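You operate a simulated robot arm through the tools that you are given. There is no shell and no other tool. Be economical: measure what you need, move in short steps, check, and stop when the job is done.

You run a simulated two-armed robot. Do the job below in one go: nothing can be reset, and whatever is moved stays where it is left.

Task
On the gap between the rigs on the work table, fold the rag in half.
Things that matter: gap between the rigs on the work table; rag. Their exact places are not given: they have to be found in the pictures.

It is judged by the outcome, as a careful person would: the job done as asked, and still so three seconds after it is handed in. It fails if anything else is knocked over, pushed out of place, dropped, spilled or broken. Flat cloth is picked up by pressing the open fingertips on it (5 to 10 N) and closing them slowly along it; thin cloth reads only 2 to 8 mm in the jaws.

Robot
Two 7-joint arms with two-finger parallel grippers on one trunk, on a base that drives. Base frame: it is fixed to the floor where the robot stands at the start and does not move with it; the origin is under the middle of the robot, x ahead of it, y to its left, z up. Lengths are in mm, angles in rad, forces in N, time in s.
The left shoulder is at the start at [70, 134, 1101], the right one opposite. With the tool pointing down near the work surface each hand reaches from about 100 to 640 mm from the robot's upright axis, wherever it stands, measured 20 degrees to its own side. Places, roughly: gap between the rigs on the work table [600, 200, 800]. Payload 1.57 kg a hand.
The tool frame of a hand sits at the grasp point between the pads (the TCP): z along the fingers, y along the line on which they close. The tips reach 30 mm beyond it. The gripper opens to 80 mm. The fingers are 17 mm wide and 12 mm thick; the gripper's body (40 by 82 mm) begins 80 mm behind the TCP.
Orientation is that of the tool frame in the base frame, as a unit quaternion [w, x, y, z]. With the fingers straight down and closing along the base's y, the tool's x points along the base's -x, its y along +y and its z along -z.

Tools
- The arms move only by the tool apply_moves. It takes "left_steps", "right_steps" or both (then of equal length, played together; a hand with none holds still); each is a list of rows, each an object of numbers (a shift or turn left out is 0, a gripper value left out holds the last): "wx", "wy", "wz": the turn, a rotation vector about the tool's x, y, z in rad; "dx", "dy", "dz": the shift along the tool's x, y, z in mm; "fingers": the finger opening in mm, from 0 to 80. In form: [{"wx": .., "wy": .., "wz": .., "dx": .., "dy": .., "dz": .., "fingers": ..}, ...]. A call has 1 to 8 rows; each row shifts and turns the commanded pose from where the row before left it, along the tool's axes as they then stand. Rows are played at 5 a second. More than 50 mm and 0.15 rad between two rows, or a gripper value outside its range, and nothing of the call is played. A pose out of reach is approached as far as the arm can. The call stops where the force on the tool passes 40 N (or 10 N more than at its start, if that is more) or the arm is blocked; 0.2 s more then pass. The fingers move at their own pace (about 153 mm/s each) and stop on an object; they squeeze with about 35 N. The grip force told is the motor's: it shows also when the fingers shut on nothing. Time passes only in rows, and 0.2 s behind the last, so rows that do not move let the fingers close. It gives the time, the measured TCP pose, the force on the tool (base axes), the opening and the grip force at its end, in the units of the frame above (readings bear some noise), with the torque about the TCP (base axes, N m) and any sound that the robot's microphone picked up, and new pictures: "pictures" is both (left out), scene, wrist or none (wrist: the cameras of the hands that moved).
- Cameras (640 x 400 px; columns grow to the right, rows downward): "scene" is now at [120.8, 52.8, 1341.1]; the picture's right is [0.50, -0.86, 0.00], its down [-0.55, -0.32, -0.77] and it looks along [0.67, 0.39, -0.63] (base axes); focal length 256 px, centre (320, 200). "left" rides on the left gripper at [72, 7, -122] in its tool frame; the picture's right is [-0.09, 1.00, 0.00], its down [-0.84, -0.08, -0.54] and it looks along [-0.54, -0.05, 0.84] (tool axes); focal length 238 px, centre (320, 200). "right" rides on the right gripper at [72, -7, -122] in its tool frame; the picture's right is [0.09, 1.00, 0.00], its down [-0.84, 0.08, -0.54] and it looks along [-0.54, 0.05, 0.84] (tool axes); focal length 238 px, centre (320, 200).
- move_column(by): slides the trunk up (or, below 0, down) by that many mm; the arms and the scene camera ride with it, the base frame stays. It gives what a move gives, with no picture.
- steer(legs): drives the robot by 1 to 6 legs, each [ahead, left, turn to the left] in mm, mm and rad, along the robot's own axes; the way and the turn of a leg run together, so that a leg with both is an arc; at most 1500 mm and 3.142 rad a leg. The arms and the cameras ride along, it lands a little off, and it stops where it bumps. It gives what a move gives, and a new picture of the scene camera.
- pan_tilt(pan, tilt): turns the head with the scene camera to pan (to the left, within 1.501 rad either way) and tilt (down, from -0.506 to 1.204), counted from straight ahead of the robot. It gives what a move gives, and a new picture of the scene camera.
- measure_at(camera, pixels): for up to 12 pixels [column, row] of the newest picture of that camera ("zoom" is the newest enlarged one), the place [x, y, z] in the base frame of the surface seen there, good to about 2 mm, but the place of the scene camera against the robot may be out by one fixed shift of up to 25 mm in any direction. The clock stands still meanwhile.
- enlarge(camera, box): a new picture of the part [left, top, right, bottom] of that camera's present view, enlarged. The clock stands still meanwhile.
- close_job(): hands the job in; it is judged then, once.

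Work in short steps. Measure before you move; look again where a grasp or a placing could have gone wrong, and mend it. You have 80 turns and 260 pictures in all, those below and enlarged ones among them. Open the grippers and draw the arms clear of the work before you hand the job in, unless the task says otherwise; then end with one line.

The tools are called after ">>>" by a JSON object that holds its "api" and its "payload". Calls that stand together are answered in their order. apply_moves: Moves the arms, as the interface text tells. Its arguments: {"type":"object","properties":{"left_steps":{"type":"array","items":{"type":"object","properties":{"wx":{"type":"number"},"wy":{"type":"number"},"wz":{"type":"number"},"dx":{"type":"number"},"dy":{"type":"number"},"dz":{"type":"number"},"fingers":{"type":"number"}}}},"right_steps":{"type":"array","items":{"type":"object","properties":{"wx":{"type":"number"},"wy":{"type":"number"},"wz":{"type":"number"},"dx":{"type":"number"},"dy":{"type":"number"},"dz":{"type":"number"},"fingers":{"type":"number"}}}},"pictures":{"type":"string","enum":["both","scene","wrist","none"]}},"required":[]} The other tools are called the same way: move_column (by) slides the trunk up or down; steer (legs) drives the base; pan_tilt (pan, tilt) turns the head that bears the scene camera; measure_at (camera, pixels) gives the place of the surface under pixels of a picture; enlarge (camera, box) takes an enlarged picture of a part of a camera's view; close_job () hands the job in.

At the start:

```text
time: 0.0
left_tool_pos: [397.3, 365.4, 1138.5]
left_orientation: [0.0, 0.0, 1.0, 0.0]
left_wrist_force: [0.3, -0.4, 0.4]
left_moment: [-0.03, 0.0, 0.0]
left_grip_width: 79.6
left_finger_force: 0.1
right_tool_pos: [435.1, 26.4, 1057.3]
right_orientation: [0.0, 0.0, 1.0, 0.0]
right_wrist_force: [0.9, -0.2, 0.6]
right_moment: [0.05, 0.04, -0.02]
right_grip_width: 79.9
right_finger_force: 0.1
trunk travel left (down, up): [-675.0, 265.0]
robot x, y, heading: [-5.0, -0.4, -0.0]
head pan, tilt: [0.529, 0.686]
```

scene: 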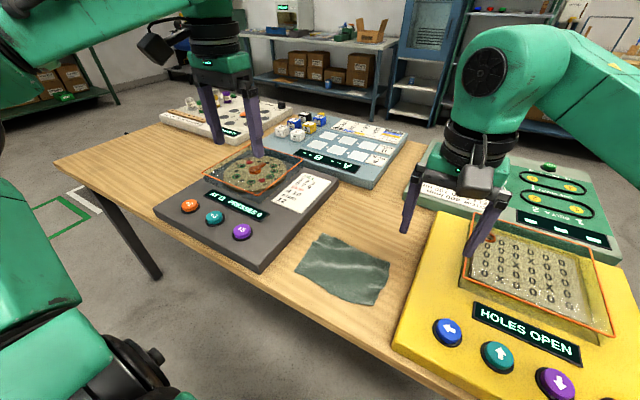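
right: 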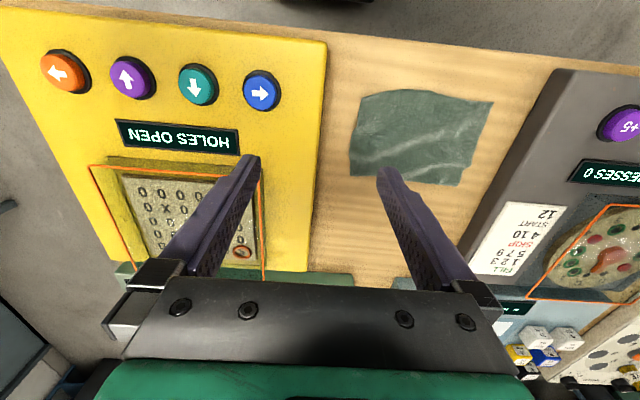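
left: 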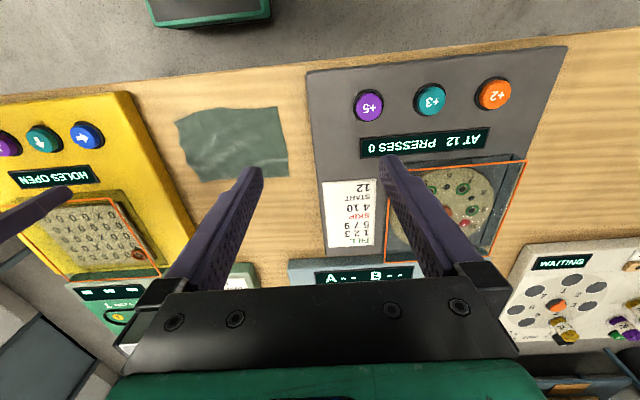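

The rag lies flat between the yellow and grey rigs (scene ~ (345,268), right camera ~ (420,137)). I measure its corners and the surroundings with the wrist cameras.

>>> {"api": "measure_at", "payload": {"camera": "right", "pixels": [[362, 97], [410, 90], [493, 102], [462, 185], [410, 178], [352, 176], [420, 135], [335, 140], [545, 100], [520, 130], [310, 150], [420, 50]]}}

>>> {"api": "measure_at", "payload": {"camera": "left", "pixels": [[176, 122], [228, 110], [280, 107], [287, 177], [206, 181], [230, 145], [160, 140], [320, 140]]}}

>>> {"api": "enlarge", "payload": {"camera": "right", "box": [320, 60, 560, 210]}}

```text
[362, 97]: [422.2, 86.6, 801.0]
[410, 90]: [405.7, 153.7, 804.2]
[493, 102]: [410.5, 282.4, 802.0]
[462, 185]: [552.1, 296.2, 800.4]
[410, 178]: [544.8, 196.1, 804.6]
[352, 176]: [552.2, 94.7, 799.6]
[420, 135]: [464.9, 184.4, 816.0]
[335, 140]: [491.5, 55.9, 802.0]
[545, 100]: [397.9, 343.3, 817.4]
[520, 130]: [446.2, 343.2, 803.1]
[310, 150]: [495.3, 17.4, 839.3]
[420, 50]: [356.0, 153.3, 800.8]
```

```text
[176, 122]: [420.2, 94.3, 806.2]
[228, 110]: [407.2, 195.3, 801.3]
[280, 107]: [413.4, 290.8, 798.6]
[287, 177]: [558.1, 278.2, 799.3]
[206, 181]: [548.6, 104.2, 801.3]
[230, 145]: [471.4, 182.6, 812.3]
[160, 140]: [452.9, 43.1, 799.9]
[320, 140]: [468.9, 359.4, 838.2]
```

```text
2.67 times, centred on (440, 135) of right
```

zoom: 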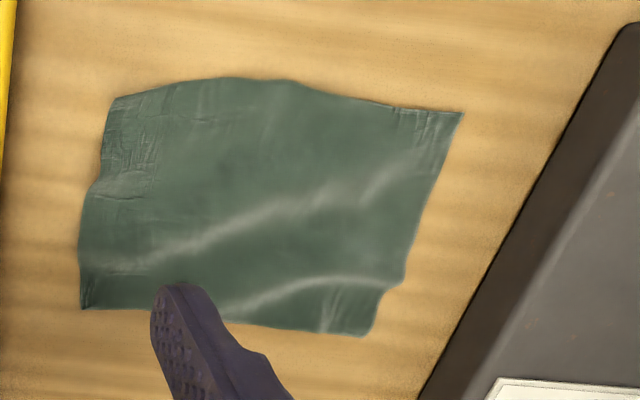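

The rag spans roughly x 410–552, y 90–290 at z≈800. I will bring the far edge over the near edge with both hands, so I first drive left to centre the robot on it.

>>> {"api": "steer", "payload": {"legs": [[0, 190, 0]]}}

```text
time: 1.5
left_tool_pos: [396.2, 545.8, 1139.2]
left_orientation: [0.0, 0.0, 1.0, 0.0]
left_wrist_force: [0.2, -0.2, -0.2]
left_moment: [0.02, -0.01, 0.0]
left_grip_width: 80.0
left_finger_force: 0.1
right_tool_pos: [434.0, 207.5, 1057.3]
right_orientation: [0.0, 0.0, 1.0, 0.0]
right_wrist_force: [-0.4, 0.0, 0.2]
right_moment: [-0.01, -0.02, 0.02]
right_grip_width: 80.3
right_finger_force: 0.0
trunk travel left (down, up): [-675.0, 265.0]
robot x, y, heading: [-0.4, 180.3, -0.003]
head pan, tilt: [0.529, 0.686]
```

scene: 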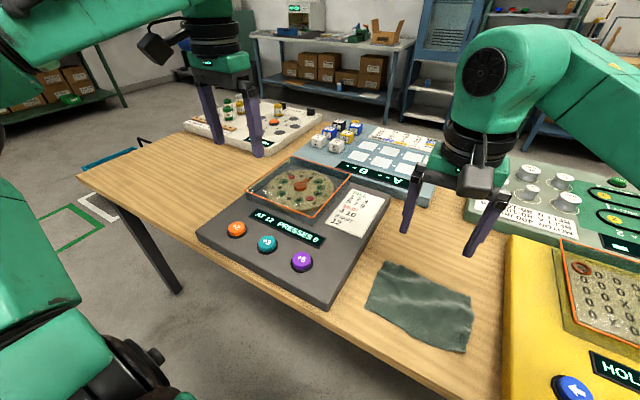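

Clear. Now I turn both hands 90° (cameras outward) so the fingers close along x, lowering partway.

>>> {"api": "apply_moves", "payload": {"left_steps": [{"wz": 0.1428, "dz": 20}, {"wz": 0.1428, "dz": 20}, {"wz": 0.1428, "dz": 20}, {"wz": 0.1428, "dz": 20}, {"wz": 0.1428, "dz": 20}, {"wz": 0.1428, "dz": 20}], "right_steps": [{"wz": -0.1428, "dz": 7}, {"wz": -0.1428, "dz": 7}, {"wz": -0.1428, "dz": 7}, {"wz": -0.1428, "dz": 7}, {"wz": -0.1428, "dz": 7}, {"wz": -0.1428, "dz": 7}], "pictures": "none"}}

>>> {"api": "apply_moves", "payload": {"left_steps": [{"wz": 0.1428}, {"wz": 0.1428}, {"wz": 0.1428}, {"wz": 0.1428}, {"wz": 0.1428}], "right_steps": [{"wz": -0.1428}, {"wz": -0.1428}, {"wz": -0.1428}, {"wz": -0.1428}, {"wz": -0.1428}], "pictures": "both"}}

```text
time: 2.9
left_tool_pos: [397.3, 546.4, 1017.4]
left_orientation: [0.0, 0.416, 0.909, 0.0]
left_wrist_force: [0.2, -0.2, 0.0]
left_moment: [0.01, 0.0, -0.01]
left_grip_width: 80.1
left_finger_force: 0.1
right_tool_pos: [435.5, 208.9, 1013.5]
right_orientation: [0.0, -0.416, 0.909, -0.001]
right_wrist_force: [0.0, 0.2, 0.6]
right_moment: [0.01, 0.04, 0.01]
right_grip_width: 79.8
right_finger_force: 0.0
trunk travel left (down, up): [-675.0, 265.0]
robot x, y, heading: [1.1, 183.6, 0.001]
head pan, tilt: [0.529, 0.686]
```

```text
time: 4.1
left_tool_pos: [394.9, 547.9, 1020.0]
left_orientation: [0.001, 0.709, 0.706, 0.0]
left_wrist_force: [0.4, 0.1, -0.3]
left_moment: [-0.03, -0.05, 0.01]
left_grip_width: 80.1
left_finger_force: 0.1
right_tool_pos: [315.6, 196.4, 1030.0]
right_orientation: [0.002, -0.615, 0.788, -0.001]
right_wrist_force: [-0.1, -0.4, -1.0]
right_moment: [-0.02, 0.02, 0.0]
right_grip_width: 79.9
right_finger_force: 0.1
right hand out of reach, approached as far as the arm can: row 1, 2, 3, 4, 5
trunk travel left (down, up): [-675.0, 265.0]
robot x, y, heading: [-1.2, 179.8, -0.001]
head pan, tilt: [0.529, 0.686]
```

scene: 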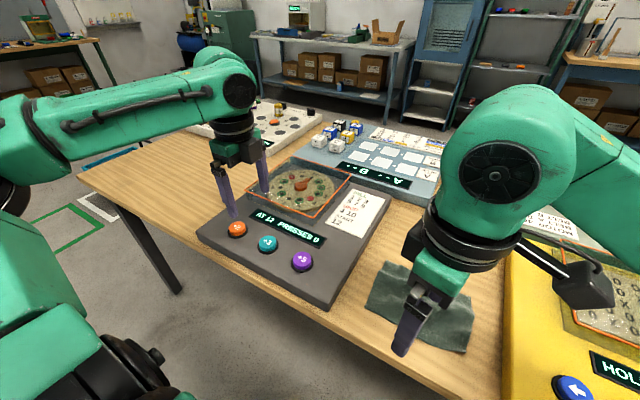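
right: 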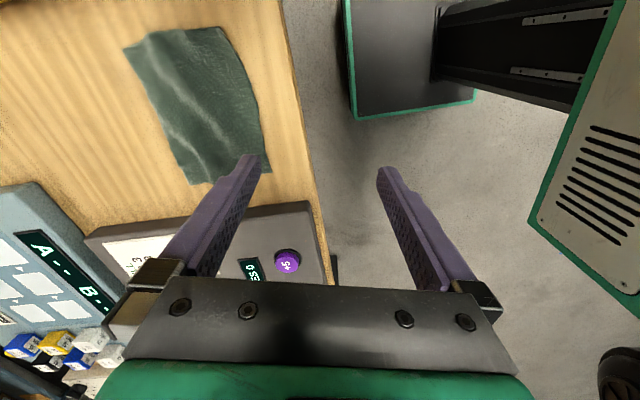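
left: 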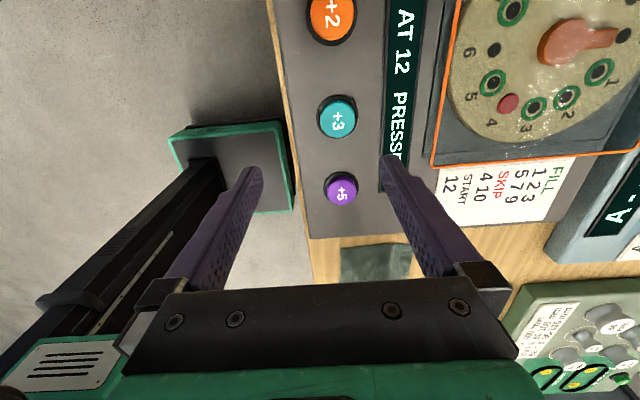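

The right hand hit a joint limit while close to the body's middle; I move it outward and forward to see whether that orientation becomes reachable, and the left toward the rag.

>>> {"api": "apply_moves", "payload": {"left_steps": [{"dx": -40, "dy": 25}, {"dx": -40, "dy": 25}, {"dx": -40, "dy": 25}], "right_steps": [{"dx": 33, "dy": -33}, {"dx": 33, "dy": -33}, {"dx": 33, "dy": -33}], "pictures": "scene"}}

```text
time: 4.9
left_tool_pos: [467.9, 423.5, 1019.9]
left_orientation: [0.0, 0.707, 0.707, -0.001]
left_wrist_force: [0.2, -0.1, 1.3]
left_moment: [0.02, 0.01, 0.02]
left_grip_width: 80.0
left_finger_force: 0.1
right_tool_pos: [290.9, 118.8, 1024.6]
right_orientation: [0.003, -0.614, 0.79, 0.001]
right_wrist_force: [-0.2, -0.4, -0.9]
right_moment: [0.0, 0.02, 0.0]
right_grip_width: 80.0
right_finger_force: 0.0
right hand out of reach, approached as far as the arm can: row 1, 2, 3
trunk travel left (down, up): [-675.0, 265.0]
robot x, y, heading: [-1.4, 183.3, -0.001]
head pan, tilt: [0.529, 0.686]
```

scene: 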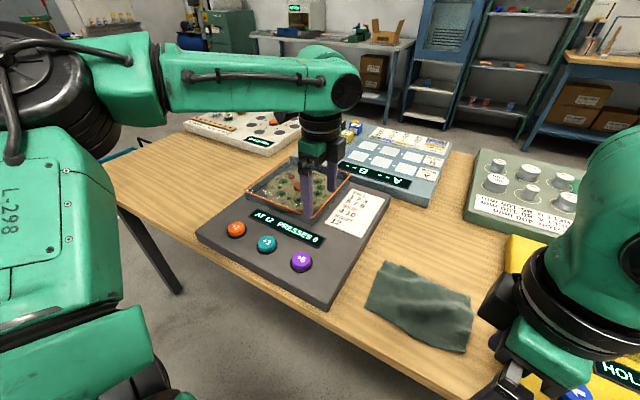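

The right wrist's limit is near −1.3 rad. I turn it back the other way (towards +90°), which gives the same closing line with the camera inward.

>>> {"api": "apply_moves", "payload": {"right_steps": [{"wz": 0.1428}, {"wz": 0.1428}, {"wz": 0.1428}, {"wz": 0.1428}, {"wz": 0.1428}, {"wz": 0.1428}, {"wz": 0.1428}, {"wz": 0.1428}], "pictures": "none"}}

>>> {"api": "apply_moves", "payload": {"right_steps": [{"wz": 0.1428}, {"wz": 0.1428}, {"wz": 0.1428}, {"wz": 0.1428}, {"wz": 0.1428}, {"wz": 0.1428}, {"wz": 0.1428}, {"wz": 0.1428}], "pictures": "none"}}

>>> {"api": "apply_moves", "payload": {"right_steps": [{"wz": 0.1428}, {"wz": 0.1428}, {"wz": 0.1428}, {"wz": 0.1428}, {"wz": 0.1428}, {"wz": 0.1428}], "pictures": "both"}}

```text
time: 6.7
left_tool_pos: [467.6, 427.1, 1020.3]
left_orientation: [0.0, 0.707, 0.708, -0.001]
left_wrist_force: [0.2, -0.5, 0.2]
left_moment: [0.0, 0.03, 0.0]
left_grip_width: 80.2
left_finger_force: 0.0
right_tool_pos: [292.4, 119.6, 1025.8]
right_orientation: [0.001, -0.09, 0.996, 0.0]
right_wrist_force: [-0.5, -1.2, -0.5]
right_moment: [0.01, 0.0, -0.01]
right_grip_width: 80.1
right_finger_force: 0.1
trunk travel left (down, up): [-675.0, 265.0]
robot x, y, heading: [-0.2, 182.9, 0.002]
head pan, tilt: [0.529, 0.686]
```

```text
time: 8.5
left_tool_pos: [468.6, 426.6, 1021.0]
left_orientation: [0.001, 0.707, 0.707, 0.0]
left_wrist_force: [0.0, -1.0, 0.9]
left_moment: [0.0, -0.03, -0.01]
left_grip_width: 80.0
left_finger_force: 0.1
right_tool_pos: [291.3, 120.3, 1025.1]
right_orientation: [0.001, 0.463, 0.886, 0.0]
right_wrist_force: [0.5, 0.1, 0.2]
right_moment: [-0.02, 0.01, -0.02]
right_grip_width: 79.8
right_finger_force: 0.1
trunk travel left (down, up): [-675.0, 265.0]
robot x, y, heading: [-2.1, 184.7, 0.0]
head pan, tilt: [0.529, 0.686]
```

```text
time: 9.9
left_tool_pos: [467.4, 426.4, 1022.0]
left_orientation: [0.0, 0.707, 0.707, -0.001]
left_wrist_force: [0.1, 0.2, -0.2]
left_moment: [-0.04, -0.03, 0.02]
left_grip_width: 80.0
left_finger_force: 0.1
right_tool_pos: [291.5, 120.1, 1025.8]
right_orientation: [0.001, 0.789, 0.614, 0.001]
right_wrist_force: [0.7, 0.0, -0.2]
right_moment: [0.0, -0.02, 0.01]
right_grip_width: 79.8
right_finger_force: 0.0
trunk travel left (down, up): [-675.0, 265.0]
robot x, y, heading: [0.5, 182.9, 0.001]
head pan, tilt: [0.529, 0.686]
```

scene: 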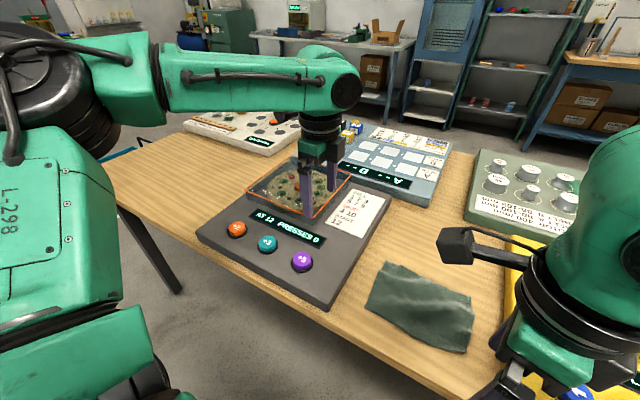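
right: 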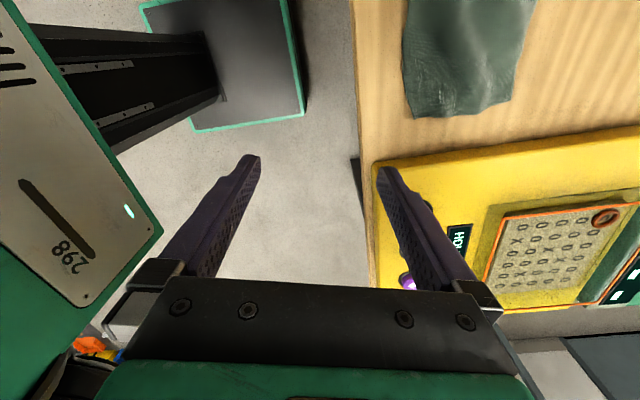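

Reachable. I correct the 0.25 rad overshoot, then bring both hands above the far edge's corners at z≈910.

>>> {"api": "apply_moves", "payload": {"left_steps": [{"dz": 0}, {"dz": 0}, {"dx": -25, "dy": 10, "dz": 18}, {"dx": -25, "dy": 10, "dz": 18}, {"dx": -25, "dy": 10, "dz": 18}, {"dx": -25, "dy": 10, "dz": 18}, {"dx": -25, "dy": 10, "dz": 18}, {"dx": -24, "dy": 13, "dz": 18}], "right_steps": [{"wz": -0.125}, {"wz": -0.124}, {"dy": 40, "dz": 18}, {"dy": 40, "dz": 18}, {"dy": 40, "dz": 18}, {"dy": 40, "dz": 18}, {"dy": 40, "dz": 18}, {"dy": 39, "dx": -8, "dz": 18}]}}

```text
time: 11.7
left_tool_pos: [501.6, 306.9, 916.7]
left_orientation: [0.001, 0.707, 0.707, 0.0]
left_wrist_force: [-0.2, 0.1, 0.1]
left_moment: [0.0, 0.02, 0.0]
left_grip_width: 80.2
left_finger_force: 0.0
left hand out of reach, approached as far as the arm can: row 7, 8
right_tool_pos: [533.8, 112.5, 918.8]
right_orientation: [0.0, 0.706, 0.709, 0.001]
right_wrist_force: [0.6, 0.9, -0.5]
right_moment: [0.02, 0.02, -0.03]
right_grip_width: 80.0
right_finger_force: 0.1
trunk travel left (down, up): [-675.0, 265.0]
robot x, y, heading: [1.0, 183.0, 0.001]
head pan, tilt: [0.529, 0.686]
```

scene: 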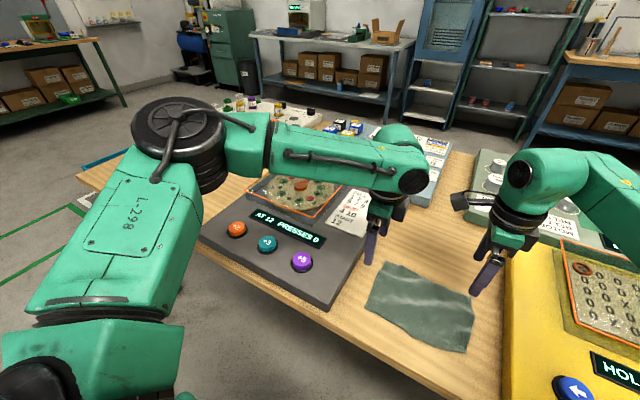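
right: 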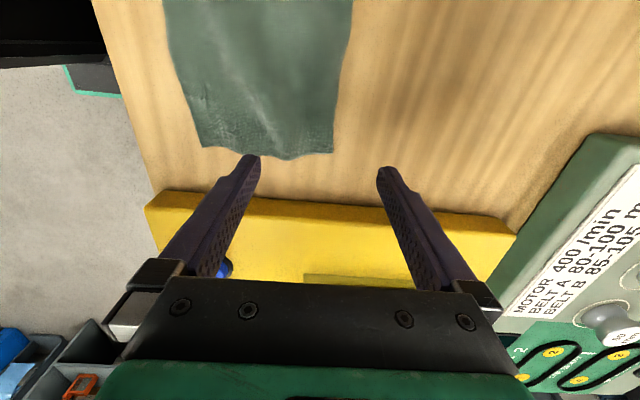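
left: 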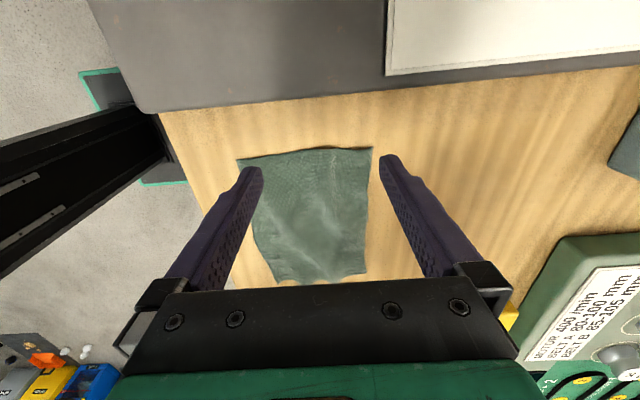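

The left hand reaches its wrist limit when near the robot's middle, whereas the right has room. I shift the robot 70 mm to the right so the left hand works further out (tips at z≈887 clear the ~840 rigs).

>>> {"api": "steer", "payload": {"legs": [[0, -75, 0]]}}

>>> {"api": "apply_moves", "payload": {"left_steps": [{"dy": 15}, {"dx": 20, "dy": 10}], "right_steps": [{"dx": 35}, {"dx": 40}], "pictures": "both"}}

```text
time: 12.8
left_tool_pos: [501.3, 232.3, 916.8]
left_orientation: [0.0, 0.706, 0.708, 0.0]
left_wrist_force: [0.0, -0.6, 0.1]
left_moment: [0.0, 0.03, -0.01]
left_grip_width: 80.0
left_finger_force: 0.0
right_tool_pos: [533.5, 38.7, 917.8]
right_orientation: [0.001, 0.705, 0.709, 0.001]
right_wrist_force: [0.1, -0.5, -0.7]
right_moment: [-0.01, 0.02, -0.03]
right_grip_width: 79.9
right_finger_force: 0.0
trunk travel left (down, up): [-675.0, 265.0]
robot x, y, heading: [0.4, 108.5, 0.005]
head pan, tilt: [0.529, 0.686]
```

scene: 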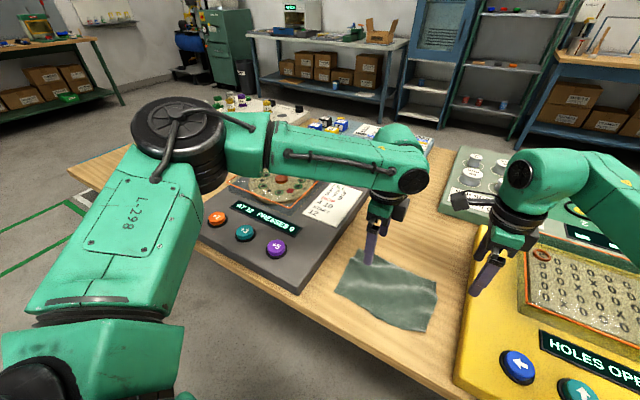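

```text
time: 13.4
left_tool_pos: [516.4, 261.0, 918.3]
left_orientation: [0.002, 0.707, 0.708, -0.001]
left_wrist_force: [0.0, 0.0, 0.0]
left_moment: [0.0, -0.03, 0.02]
left_grip_width: 79.8
left_finger_force: 0.1
left hand out of reach, approached as far as the arm can: row 1
right_tool_pos: [534.6, 112.4, 919.1]
right_orientation: [0.001, 0.705, 0.709, 0.0]
right_wrist_force: [0.6, 1.1, -0.1]
right_moment: [-0.01, -0.01, -0.02]
right_grip_width: 80.3
right_finger_force: 0.2
trunk travel left (down, up): [-675.0, 265.0]
robot x, y, heading: [-4.1, 106.7, 0.002]
head pan, tilt: [0.529, 0.686]
```

scene: 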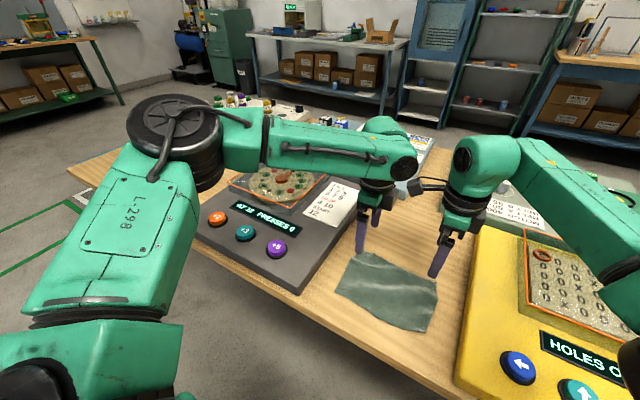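
right: 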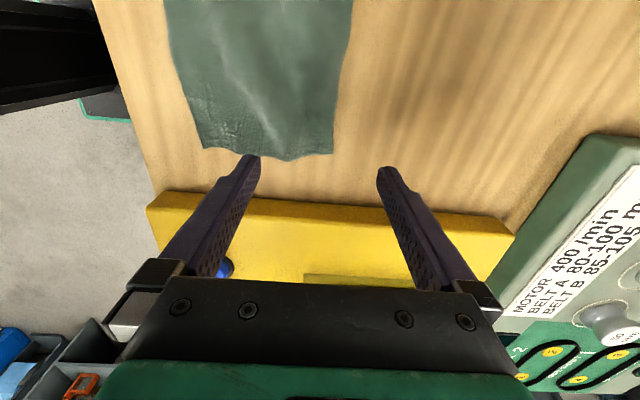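
left: 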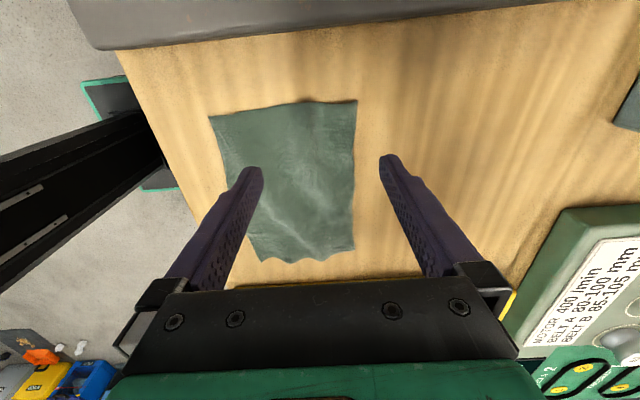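

Both hands now stand properly oriented over the rag. I measure its outline again from these views.

>>> {"api": "measure_at", "payload": {"camera": "left", "pixels": [[354, 103], [353, 125], [352, 150], [351, 200], [351, 245], [211, 118], [225, 165], [264, 256], [300, 260], [280, 108], [350, 115]]}}

>>> {"api": "measure_at", "payload": {"camera": "right", "pixels": [[331, 151], [334, 130], [338, 100], [347, 40], [204, 145], [195, 110], [175, 60], [270, 155], [350, 8], [240, 145]]}}

```text
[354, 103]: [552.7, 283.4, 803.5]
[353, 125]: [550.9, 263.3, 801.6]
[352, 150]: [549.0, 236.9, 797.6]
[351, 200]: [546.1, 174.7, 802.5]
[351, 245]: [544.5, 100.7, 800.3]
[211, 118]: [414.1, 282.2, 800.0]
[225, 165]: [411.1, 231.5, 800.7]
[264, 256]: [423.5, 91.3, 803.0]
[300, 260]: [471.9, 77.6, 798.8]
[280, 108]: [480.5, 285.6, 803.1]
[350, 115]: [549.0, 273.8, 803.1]
```

```text
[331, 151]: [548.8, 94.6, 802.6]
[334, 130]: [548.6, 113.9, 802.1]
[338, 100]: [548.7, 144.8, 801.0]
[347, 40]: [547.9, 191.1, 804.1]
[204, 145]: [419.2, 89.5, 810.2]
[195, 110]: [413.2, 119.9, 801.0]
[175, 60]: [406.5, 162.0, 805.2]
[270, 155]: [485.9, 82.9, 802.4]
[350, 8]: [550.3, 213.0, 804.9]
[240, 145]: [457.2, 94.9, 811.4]
```

Far edge lies at x≈550 (y 92–284). I centre both hands at x≈525 (y≈265 and 112), set openings to 30 mm, and descend to just above the cloth.

>>> {"api": "apply_moves", "payload": {"left_steps": [{"dx": 4, "dy": 9, "dz": 15, "fingers": 30}, {"dz": 25}, {"dz": 25}, {"dz": 12}], "right_steps": [{"dy": -9.5, "dz": 15, "fingers": 30}, {"dz": 25}, {"dz": 25}, {"dz": 12}]}}

```text
time: 14.4
left_tool_pos: [508.8, 275.2, 847.6]
left_orientation: [0.002, 0.707, 0.708, 0.0]
left_wrist_force: [-0.7, 0.4, -0.3]
left_moment: [0.05, 0.01, 0.02]
left_grip_width: 29.9
left_finger_force: 0.1
left hand out of reach, approached as far as the arm can: row 1, 2, 3, 4
right_tool_pos: [523.4, 112.6, 841.7]
right_orientation: [0.0, 0.705, 0.709, 0.0]
right_wrist_force: [-0.4, -0.1, 0.6]
right_moment: [-0.05, -0.01, -0.01]
right_grip_width: 29.9
right_finger_force: 0.0
trunk travel left (down, up): [-675.0, 265.0]
robot x, y, heading: [-0.5, 106.2, 0.002]
head pan, tilt: [0.529, 0.686]
```

scene: 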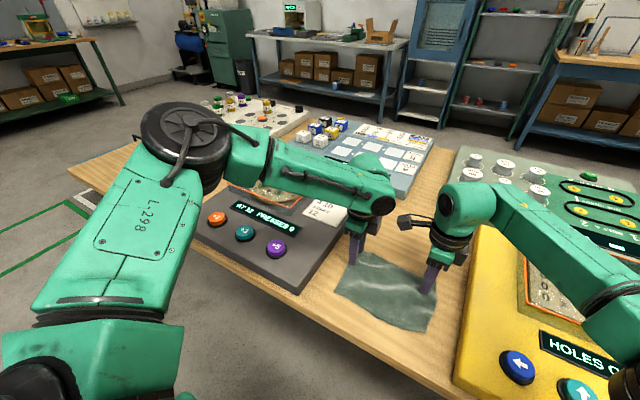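
right: 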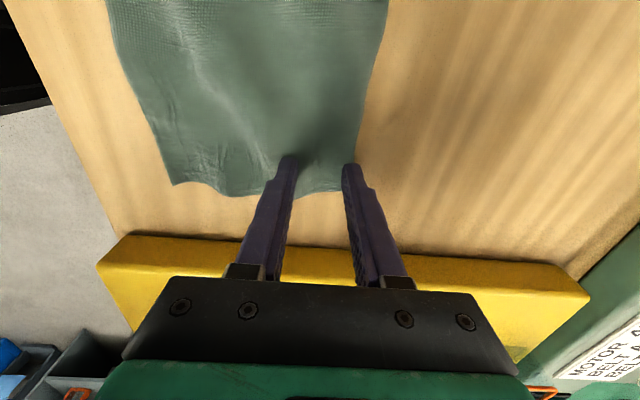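
left: 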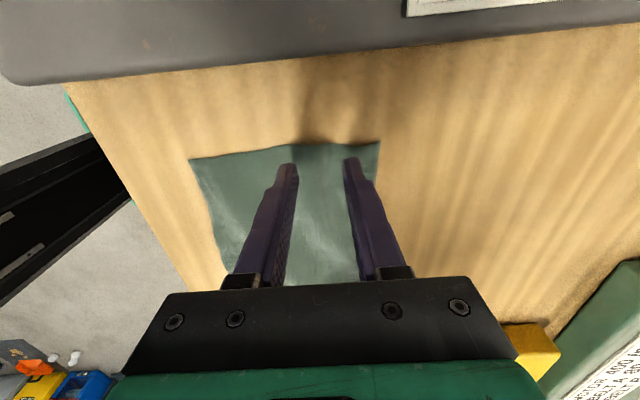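

The left wrist is again at its limit low down. I lift it a little and turn it back 0.6 rad, so it will pinch diagonally at the corner, which frees the wrist.

>>> {"api": "apply_moves", "payload": {"left_steps": [{"dz": -10}, {"wz": -0.15}, {"wz": -0.15}, {"wz": -0.15}, {"wz": -0.15}, {"dz": 0}], "pictures": "wrist"}}

```text
time: 15.8
left_tool_pos: [509.4, 274.7, 858.2]
left_orientation: [0.0, 0.464, 0.886, -0.001]
left_wrist_force: [-0.2, 0.2, 0.2]
left_moment: [0.03, -0.04, -0.01]
left_grip_width: 30.1
left_finger_force: 0.0
right_tool_pos: [523.7, 111.3, 841.4]
right_orientation: [0.001, 0.704, 0.71, 0.001]
right_wrist_force: [0.9, -0.4, -0.8]
right_moment: [0.03, -0.01, 0.01]
right_grip_width: 30.2
right_finger_force: 0.0
trunk travel left (down, up): [-675.0, 265.0]
robot x, y, heading: [-1.1, 105.4, 0.005]
head pan, tilt: [0.529, 0.686]
```

left: 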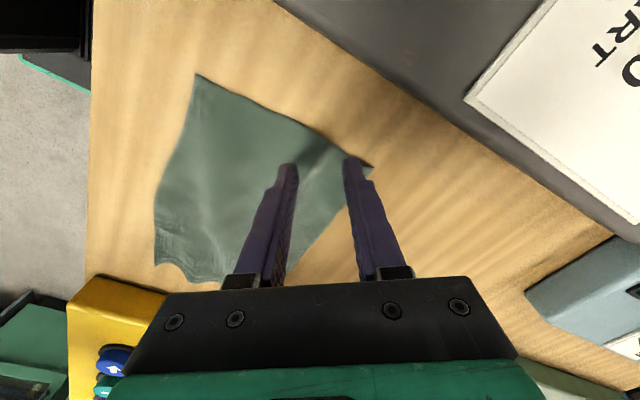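

Now I shift the left to (525, 262) and lower both to just above contact.

>>> {"api": "apply_moves", "payload": {"left_steps": [{"dx": -19.3, "dy": 5.5}, {"dz": 12}, {"dz": 11}], "right_steps": [{"dz": 0}, {"dz": 2}, {"dz": 4}], "pictures": "wrist"}}

```text
time: 16.6
left_tool_pos: [505.5, 273.5, 842.8]
left_orientation: [0.002, 0.466, 0.885, -0.001]
left_wrist_force: [0.2, 0.1, 0.1]
left_moment: [-0.02, -0.01, 0.01]
left_grip_width: 30.0
left_finger_force: 0.1
left hand out of reach, approached as far as the arm can: row 1, 2, 3
right_tool_pos: [525.2, 110.7, 833.8]
right_orientation: [0.0, 0.704, 0.71, 0.0]
right_wrist_force: [-0.7, 0.0, -0.2]
right_moment: [0.0, 0.03, -0.02]
right_grip_width: 29.9
right_finger_force: 0.1
trunk travel left (down, up): [-675.0, 265.0]
robot x, y, heading: [2.3, 109.7, 0.004]
head pan, tilt: [0.529, 0.686]
```

right: 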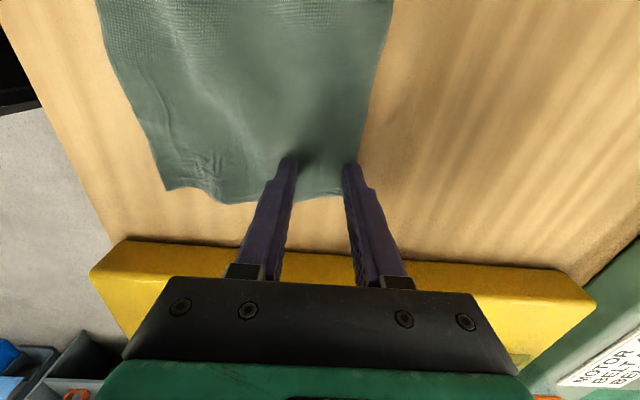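
left: 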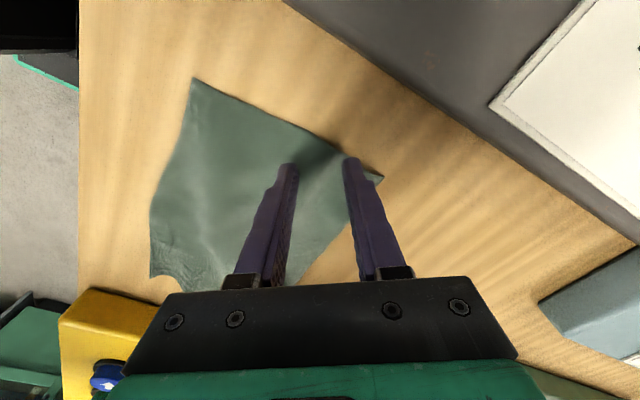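

Still limited, so I lift slightly and turn the left hand further toward its natural orientation, then try the target again.

>>> {"api": "apply_moves", "payload": {"left_steps": [{"dz": -12}, {"wz": -0.15}, {"wz": -0.15}, {"wz": -0.15}, {"wz": -0.15}, {"wz": -0.15}, {"wz": -0.15}], "pictures": "none"}}

>>> {"api": "apply_moves", "payload": {"left_steps": [{"dx": -20, "dy": -10}, {"dz": 10}, {"dz": 4}], "pictures": "both"}}

```text
time: 18.2
left_tool_pos: [505.6, 272.5, 855.9]
left_orientation: [0.001, 0.032, 0.999, 0.0]
left_wrist_force: [0.5, 0.4, 0.0]
left_moment: [-0.01, 0.01, 0.02]
left_grip_width: 30.1
left_finger_force: 0.0
right_tool_pos: [523.7, 111.8, 835.5]
right_orientation: [0.001, 0.705, 0.709, 0.0]
right_wrist_force: [-0.4, -0.4, -0.5]
right_moment: [0.0, -0.02, 0.0]
right_grip_width: 30.1
right_finger_force: 0.0
trunk travel left (down, up): [-675.0, 265.0]
robot x, y, heading: [0.9, 107.2, 0.003]
head pan, tilt: [0.529, 0.686]
```

```text
time: 19.0
left_tool_pos: [509.0, 273.0, 850.3]
left_orientation: [0.002, 0.035, 0.999, -0.002]
left_wrist_force: [-0.4, 0.1, -0.3]
left_moment: [-0.02, 0.02, 0.02]
left_grip_width: 30.1
left_finger_force: 0.0
left hand out of reach, approached as far as the arm can: row 1, 2
right_tool_pos: [524.2, 111.7, 835.5]
right_orientation: [0.0, 0.706, 0.709, 0.001]
right_wrist_force: [1.2, 0.4, 0.9]
right_moment: [0.0, 0.0, 0.02]
right_grip_width: 30.0
right_finger_force: 0.0
trunk travel left (down, up): [-675.0, 265.0]
robot x, y, heading: [-0.3, 108.3, -0.004]
head pan, tilt: [0.529, 0.686]
```

scene: 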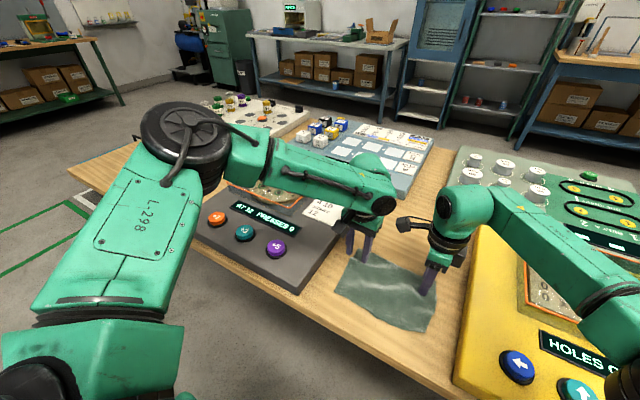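
left: 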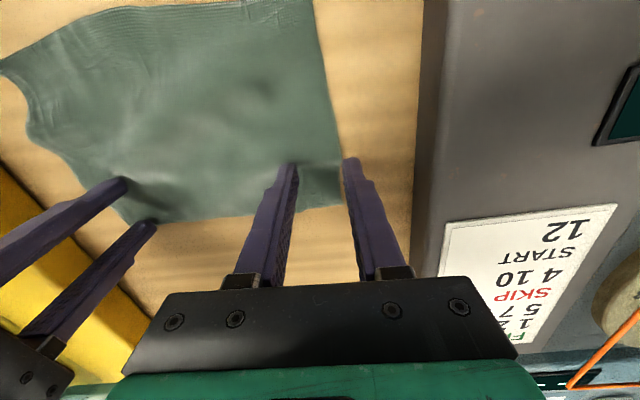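

The left arm's reach forward is posture-limited (x≤509), not by wrist turn. I raise both hands and look down to see whether the base can drive some 70 mm forward.

>>> {"api": "apply_moves", "payload": {"left_steps": [{"dz": -30}, {"dz": -30}], "right_steps": [{"dz": -40}, {"dz": -40}], "pictures": "none"}}

>>> {"api": "pan_tilt", "payload": {"pan": 0.0, "tilt": 1.15}}

```text
time: 19.6
left_tool_pos: [510.3, 275.5, 907.9]
left_orientation: [0.002, 0.035, 0.999, -0.001]
left_wrist_force: [0.2, -0.2, 0.5]
left_moment: [0.0, -0.01, 0.01]
left_grip_width: 30.0
left_finger_force: 0.1
right_tool_pos: [526.7, 112.2, 917.6]
right_orientation: [0.002, 0.705, 0.709, 0.002]
right_wrist_force: [-0.5, 0.3, -1.0]
right_moment: [0.02, 0.0, 0.01]
right_grip_width: 30.0
right_finger_force: 0.1
trunk travel left (down, up): [-675.0, 265.0]
robot x, y, heading: [-2.7, 106.8, 0.0]
head pan, tilt: [0.529, 0.686]
```

```text
time: 20.5
left_tool_pos: [510.0, 274.7, 906.6]
left_orientation: [0.001, 0.035, 0.999, -0.001]
left_wrist_force: [-0.2, 0.1, 0.6]
left_moment: [0.01, -0.01, 0.01]
left_grip_width: 30.1
left_finger_force: 0.0
right_tool_pos: [527.5, 111.8, 916.2]
right_orientation: [0.0, 0.705, 0.709, 0.001]
right_wrist_force: [-0.2, 0.1, 0.7]
right_moment: [0.01, -0.02, 0.04]
right_grip_width: 29.9
right_finger_force: 0.1
trunk travel left (down, up): [-675.0, 265.0]
robot x, y, heading: [0.3, 104.1, 0.002]
head pan, tilt: [0.0, 1.15]
```

scene: 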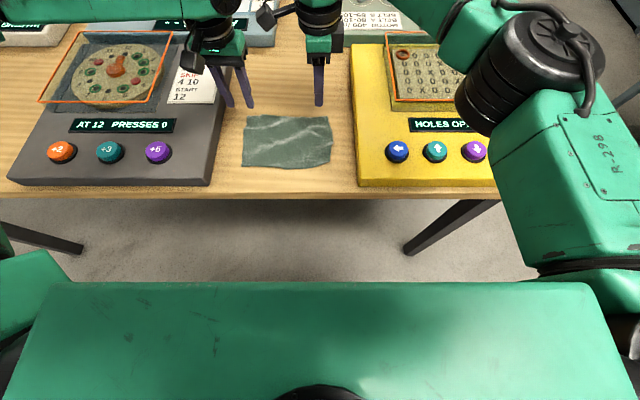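

Clear view: table edge at row ~198, the robot's front at row ~285, open floor between. I measure that gap.

>>> {"api": "measure_at", "payload": {"camera": "scene", "pixels": [[300, 194], [320, 288], [300, 240], [300, 275], [247, 120], [330, 117], [330, 161], [245, 164], [437, 230], [345, 140], [223, 140]]}}

```text
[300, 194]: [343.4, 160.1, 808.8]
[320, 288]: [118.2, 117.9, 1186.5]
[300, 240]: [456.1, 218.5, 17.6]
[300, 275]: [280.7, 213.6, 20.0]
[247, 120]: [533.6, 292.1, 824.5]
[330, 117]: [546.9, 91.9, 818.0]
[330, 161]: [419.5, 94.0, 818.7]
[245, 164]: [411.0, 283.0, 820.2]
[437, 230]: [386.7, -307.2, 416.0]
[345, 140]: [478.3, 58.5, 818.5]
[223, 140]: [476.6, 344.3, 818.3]
```

Floor is free beneath the table edge (x≥280 clear, legs far to the sides), so I drive 70 mm forward and 10 mm left.

>>> {"api": "steer", "payload": {"legs": [[70, 0, 0]]}}

```text
time: 21.5
left_tool_pos: [579.3, 274.8, 907.7]
left_orientation: [0.001, 0.034, 0.999, -0.001]
left_wrist_force: [-0.5, -0.8, 0.4]
left_moment: [-0.03, 0.02, 0.0]
left_grip_width: 30.2
left_finger_force: 0.0
right_tool_pos: [594.9, 111.3, 918.1]
right_orientation: [0.0, 0.705, 0.709, 0.002]
right_wrist_force: [0.3, 0.2, -1.0]
right_moment: [0.01, 0.02, 0.03]
right_grip_width: 29.9
right_finger_force: 0.1
trunk travel left (down, up): [-675.0, 265.0]
robot x, y, heading: [68.1, 106.7, -0.002]
head pan, tilt: [0.0, 1.15]
```

scene: 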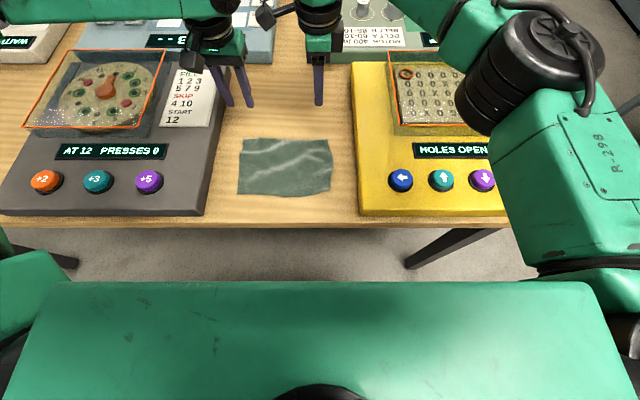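

Now I bring both back over the far corners, and turn the left about 0.85 rad for a diagonal corner pinch.

>>> {"api": "apply_moves", "payload": {"left_steps": [{"dx": 27, "dy": -7}, {"dx": 27, "dy": -7}, {"wz": 0.14}, {"wz": 0.14}, {"wz": 0.14}, {"wz": 0.14}, {"wz": 0.14}, {"wz": 0.14}], "right_steps": [{"dy": -35}, {"dy": -35}, {"dz": 0}, {"dz": 0}, {"dz": 0}, {"dz": 0}, {"dz": 0}, {"dz": 0}]}}

```text
time: 23.3
left_tool_pos: [524.0, 265.2, 907.0]
left_orientation: [0.001, 0.442, 0.897, -0.001]
left_wrist_force: [-0.3, 0.2, 0.4]
left_moment: [0.01, -0.01, 0.0]
left_grip_width: 30.2
left_finger_force: 0.1
right_tool_pos: [525.4, 111.4, 915.3]
right_orientation: [0.001, 0.705, 0.709, 0.0]
right_wrist_force: [-0.8, -0.6, -0.2]
right_moment: [0.0, -0.01, 0.0]
right_grip_width: 30.0
right_finger_force: 0.0
trunk travel left (down, up): [-675.0, 265.0]
robot x, y, heading: [69.9, 108.8, -0.003]
head pan, tilt: [0.0, 1.15]
```

scene: 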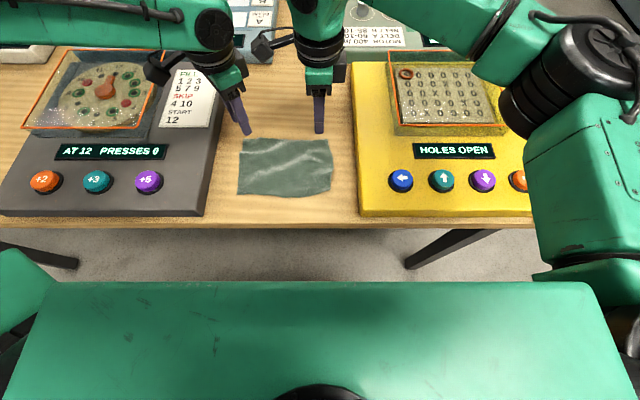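
right: 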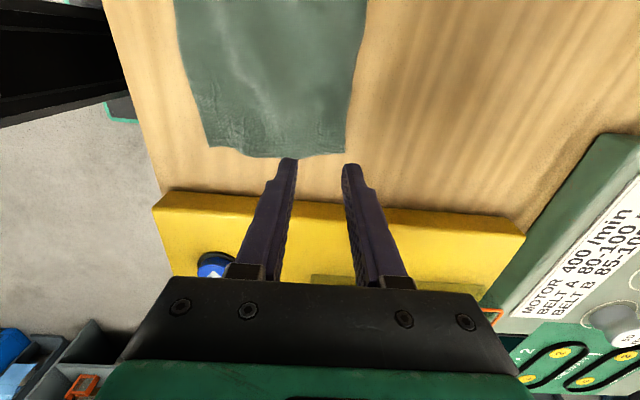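
left: 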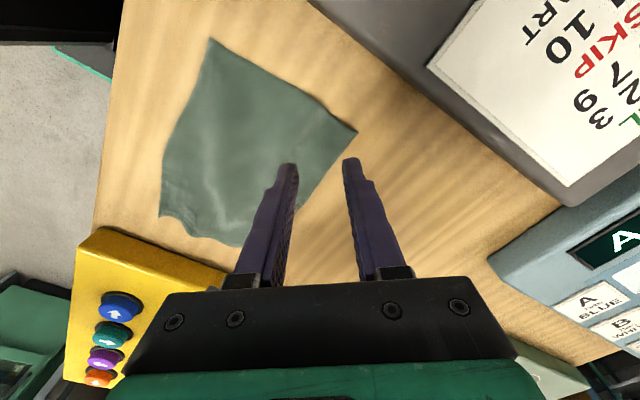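

Both reach their targets. I descend to just above the cloth.

>>> {"api": "apply_moves", "payload": {"left_steps": [{"dz": 25}, {"dz": 25}, {"dz": 20}, {"dz": 2}], "right_steps": [{"dz": 30}, {"dz": 28}, {"dz": 20}, {"dz": 2}], "pictures": "wrist"}}

```text
time: 24.3
left_tool_pos: [525.0, 265.5, 836.0]
left_orientation: [0.001, 0.441, 0.898, -0.001]
left_wrist_force: [-0.2, 0.5, -1.2]
left_moment: [0.01, -0.04, -0.01]
left_grip_width: 29.6
left_finger_force: 0.1
right_tool_pos: [524.6, 110.8, 836.6]
right_orientation: [0.001, 0.705, 0.709, 0.002]
right_wrist_force: [0.0, 0.3, 0.0]
right_moment: [-0.01, 0.0, 0.03]
right_grip_width: 30.0
right_finger_force: 0.1
trunk travel left (down, up): [-675.0, 265.0]
robot x, y, heading: [68.3, 107.3, 0.001]
head pan, tilt: [0.0, 1.15]
```

right: 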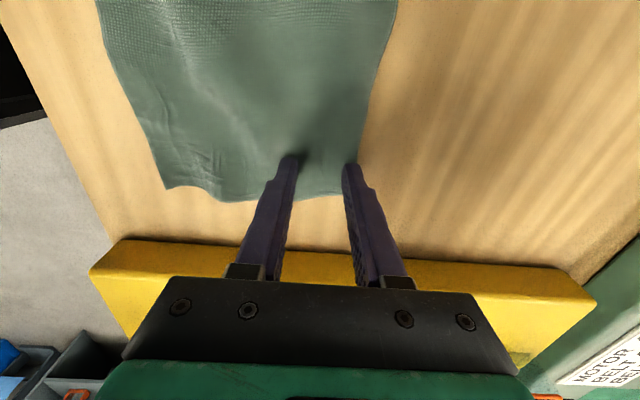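
left: 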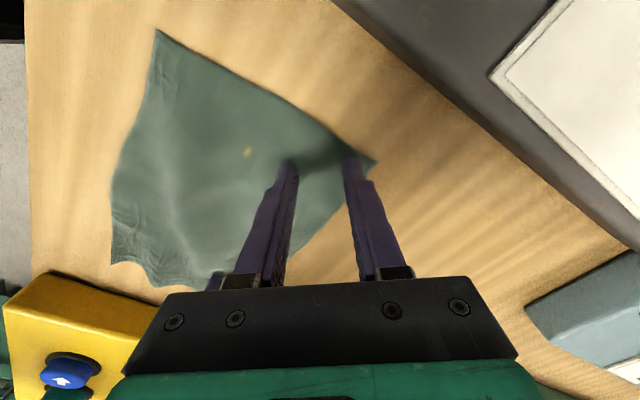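

Fingers sit right over the corners. I lower in 2 mm steps to find contact.

>>> {"api": "apply_moves", "payload": {"left_steps": [{"dz": 2}, {"dz": 2}, {"dz": 1}], "right_steps": [{"dz": 2}, {"dz": 2}, {"dz": 1}], "pictures": "none"}}

```text
time: 25.1
left_tool_pos: [523.6, 263.7, 831.4]
left_orientation: [0.003, 0.44, 0.898, 0.001]
left_wrist_force: [0.8, 2.0, 9.4]
left_moment: [0.1, -0.08, 0.0]
left_grip_width: 30.2
left_finger_force: 0.2
right_tool_pos: [526.3, 111.4, 831.6]
right_orientation: [0.0, 0.705, 0.709, 0.002]
right_wrist_force: [-0.9, -1.1, 2.7]
right_moment: [0.0, -0.07, 0.01]
right_grip_width: 29.8
right_finger_force: 0.1
trunk travel left (down, up): [-675.0, 265.0]
robot x, y, heading: [70.2, 111.0, 0.006]
head pan, tilt: [0.0, 1.15]
```

Left presses 9.4 N, right 2.7 N: I lower the right 0.8 mm more, then close both slowly.

>>> {"api": "apply_moves", "payload": {"left_steps": [{"dz": 0}, {"fingers": 26}, {"fingers": 22}, {"fingers": 18}, {"fingers": 14}, {"fingers": 10}], "right_steps": [{"dz": 0.8}, {"fingers": 26}, {"fingers": 22}, {"fingers": 18}, {"fingers": 14}, {"fingers": 10}], "pictures": "wrist"}}

```text
time: 26.5
left_tool_pos: [522.2, 264.2, 832.3]
left_orientation: [0.002, 0.44, 0.898, 0.001]
left_wrist_force: [0.3, -1.1, 7.7]
left_moment: [0.0, -0.03, 0.01]
left_grip_width: 8.7
left_finger_force: 0.1
right_tool_pos: [526.1, 111.4, 831.6]
right_orientation: [0.001, 0.705, 0.709, 0.002]
right_wrist_force: [-0.9, 0.8, 12.5]
right_moment: [0.01, 0.0, 0.01]
right_grip_width: 8.1
right_finger_force: 0.0
trunk travel left (down, up): [-675.0, 265.0]
robot x, y, heading: [71.8, 108.4, 0.003]
head pan, tilt: [0.0, 1.15]
```

right: 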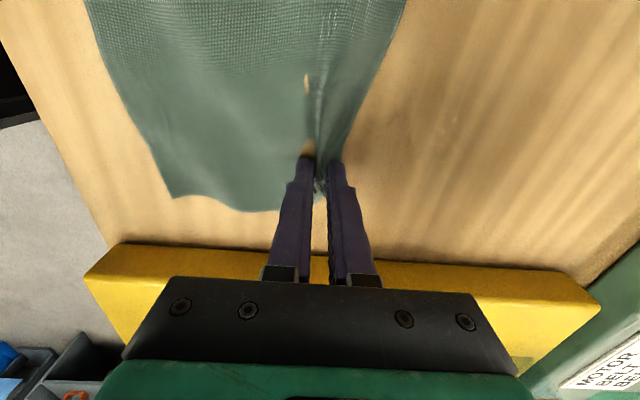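
left: 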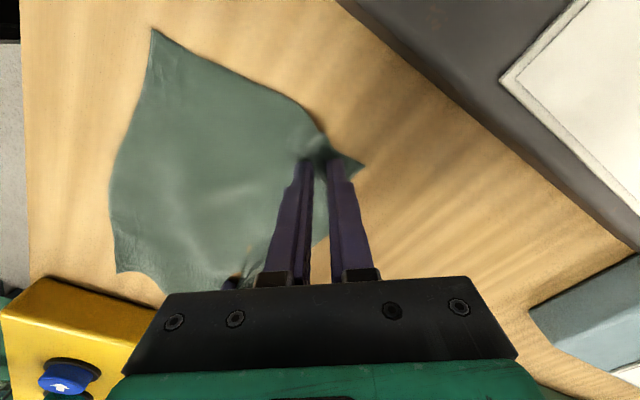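

A ridge of cloth is gathered between the fingers of both hands. I close fully.

>>> {"api": "apply_moves", "payload": {"left_steps": [{"fingers": 6}, {"fingers": 3}, {"fingers": 0}, {"fingers": 0}], "right_steps": [{"fingers": 6}, {"fingers": 3}, {"fingers": 0}, {"fingers": 0}], "pictures": "none"}}

>>> {"api": "apply_moves", "payload": {"left_steps": [{"dz": -8}, {"dz": -10}, {"dz": 0}], "right_steps": [{"dz": -8}, {"dz": -10}, {"dz": 0}]}}

```text
time: 27.5
left_tool_pos: [522.9, 263.3, 831.7]
left_orientation: [0.001, 0.44, 0.898, 0.0]
left_wrist_force: [0.4, 0.6, 7.3]
left_moment: [0.04, -0.06, 0.0]
left_grip_width: 0.0
left_finger_force: 21.2
right_tool_pos: [523.9, 111.3, 831.1]
right_orientation: [0.001, 0.705, 0.709, 0.003]
right_wrist_force: [1.9, -0.3, 16.1]
right_moment: [-0.06, -0.04, 0.0]
right_grip_width: 2.5
right_finger_force: 23.7
trunk travel left (down, up): [-675.0, 265.0]
robot x, y, heading: [69.1, 105.6, 0.003]
head pan, tilt: [0.0, 1.15]
```

```text
time: 28.3
left_tool_pos: [525.5, 263.7, 848.3]
left_orientation: [0.001, 0.44, 0.898, -0.001]
left_wrist_force: [0.7, -0.4, -0.8]
left_moment: [0.0, -0.01, 0.02]
left_grip_width: 0.0
left_finger_force: 21.5
right_tool_pos: [527.7, 109.5, 848.0]
right_orientation: [0.001, 0.705, 0.709, 0.001]
right_wrist_force: [0.9, 0.0, -0.6]
right_moment: [0.0, -0.01, 0.01]
right_grip_width: 2.3
right_finger_force: 24.1
trunk travel left (down, up): [-675.0, 265.0]
robot x, y, heading: [69.1, 110.9, -0.0]
head pan, tilt: [0.0, 1.15]
```

scene: 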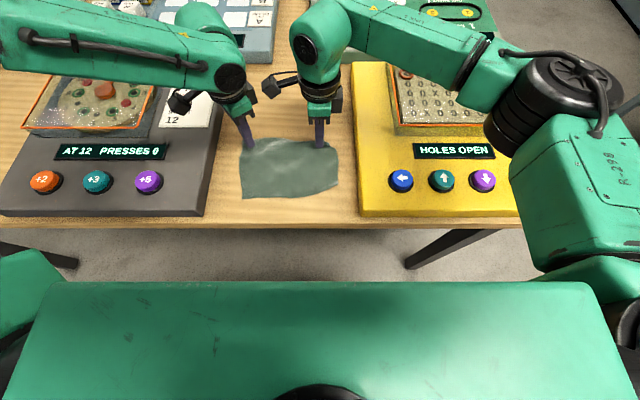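
right: 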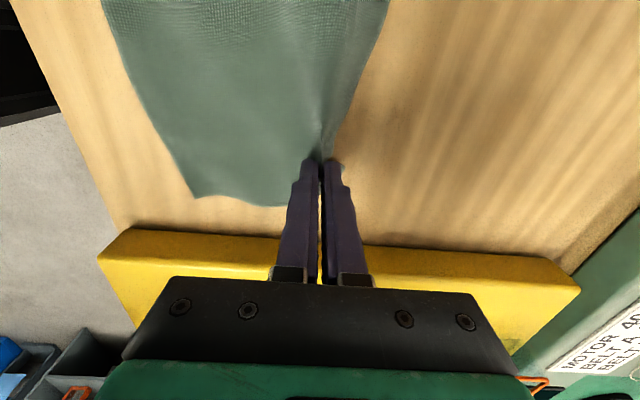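
left: 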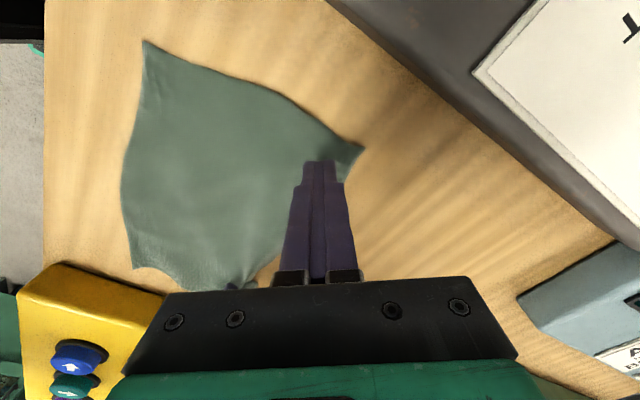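

The right hand holds the cloth (2.3 mm); the left missed (0 mm). I reopen the left and press again, a little harder.

>>> {"api": "apply_moves", "payload": {"left_steps": [{"fingers": 30}, {"dz": 0}, {"dz": 8}, {"dz": 8}, {"dz": 1.5}, {"dz": 0}], "pictures": "wrist"}}

```text
time: 29.7
left_tool_pos: [525.3, 263.3, 830.9]
left_orientation: [0.002, 0.441, 0.898, 0.0]
left_wrist_force: [-0.1, -0.1, 4.1]
left_moment: [0.05, -0.08, 0.0]
left_grip_width: 29.9
left_finger_force: 0.1
right_tool_pos: [526.6, 109.4, 849.4]
right_orientation: [0.001, 0.705, 0.709, 0.002]
right_wrist_force: [-0.2, -0.6, -0.9]
right_moment: [0.01, -0.01, -0.05]
right_grip_width: 2.4
right_finger_force: 23.9
trunk travel left (down, up): [-675.0, 265.0]
robot x, y, heading: [65.9, 107.2, -0.001]
head pan, tilt: [0.0, 1.15]
```

left: 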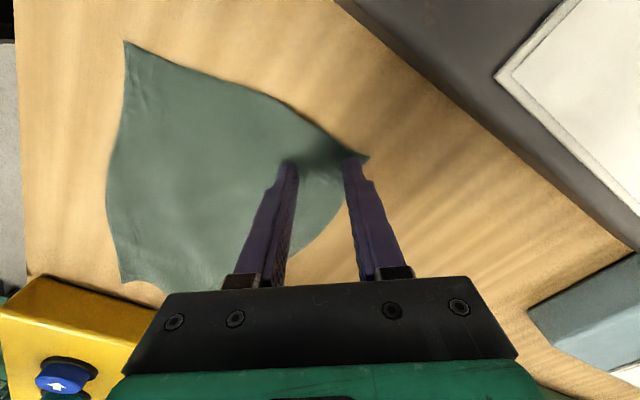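

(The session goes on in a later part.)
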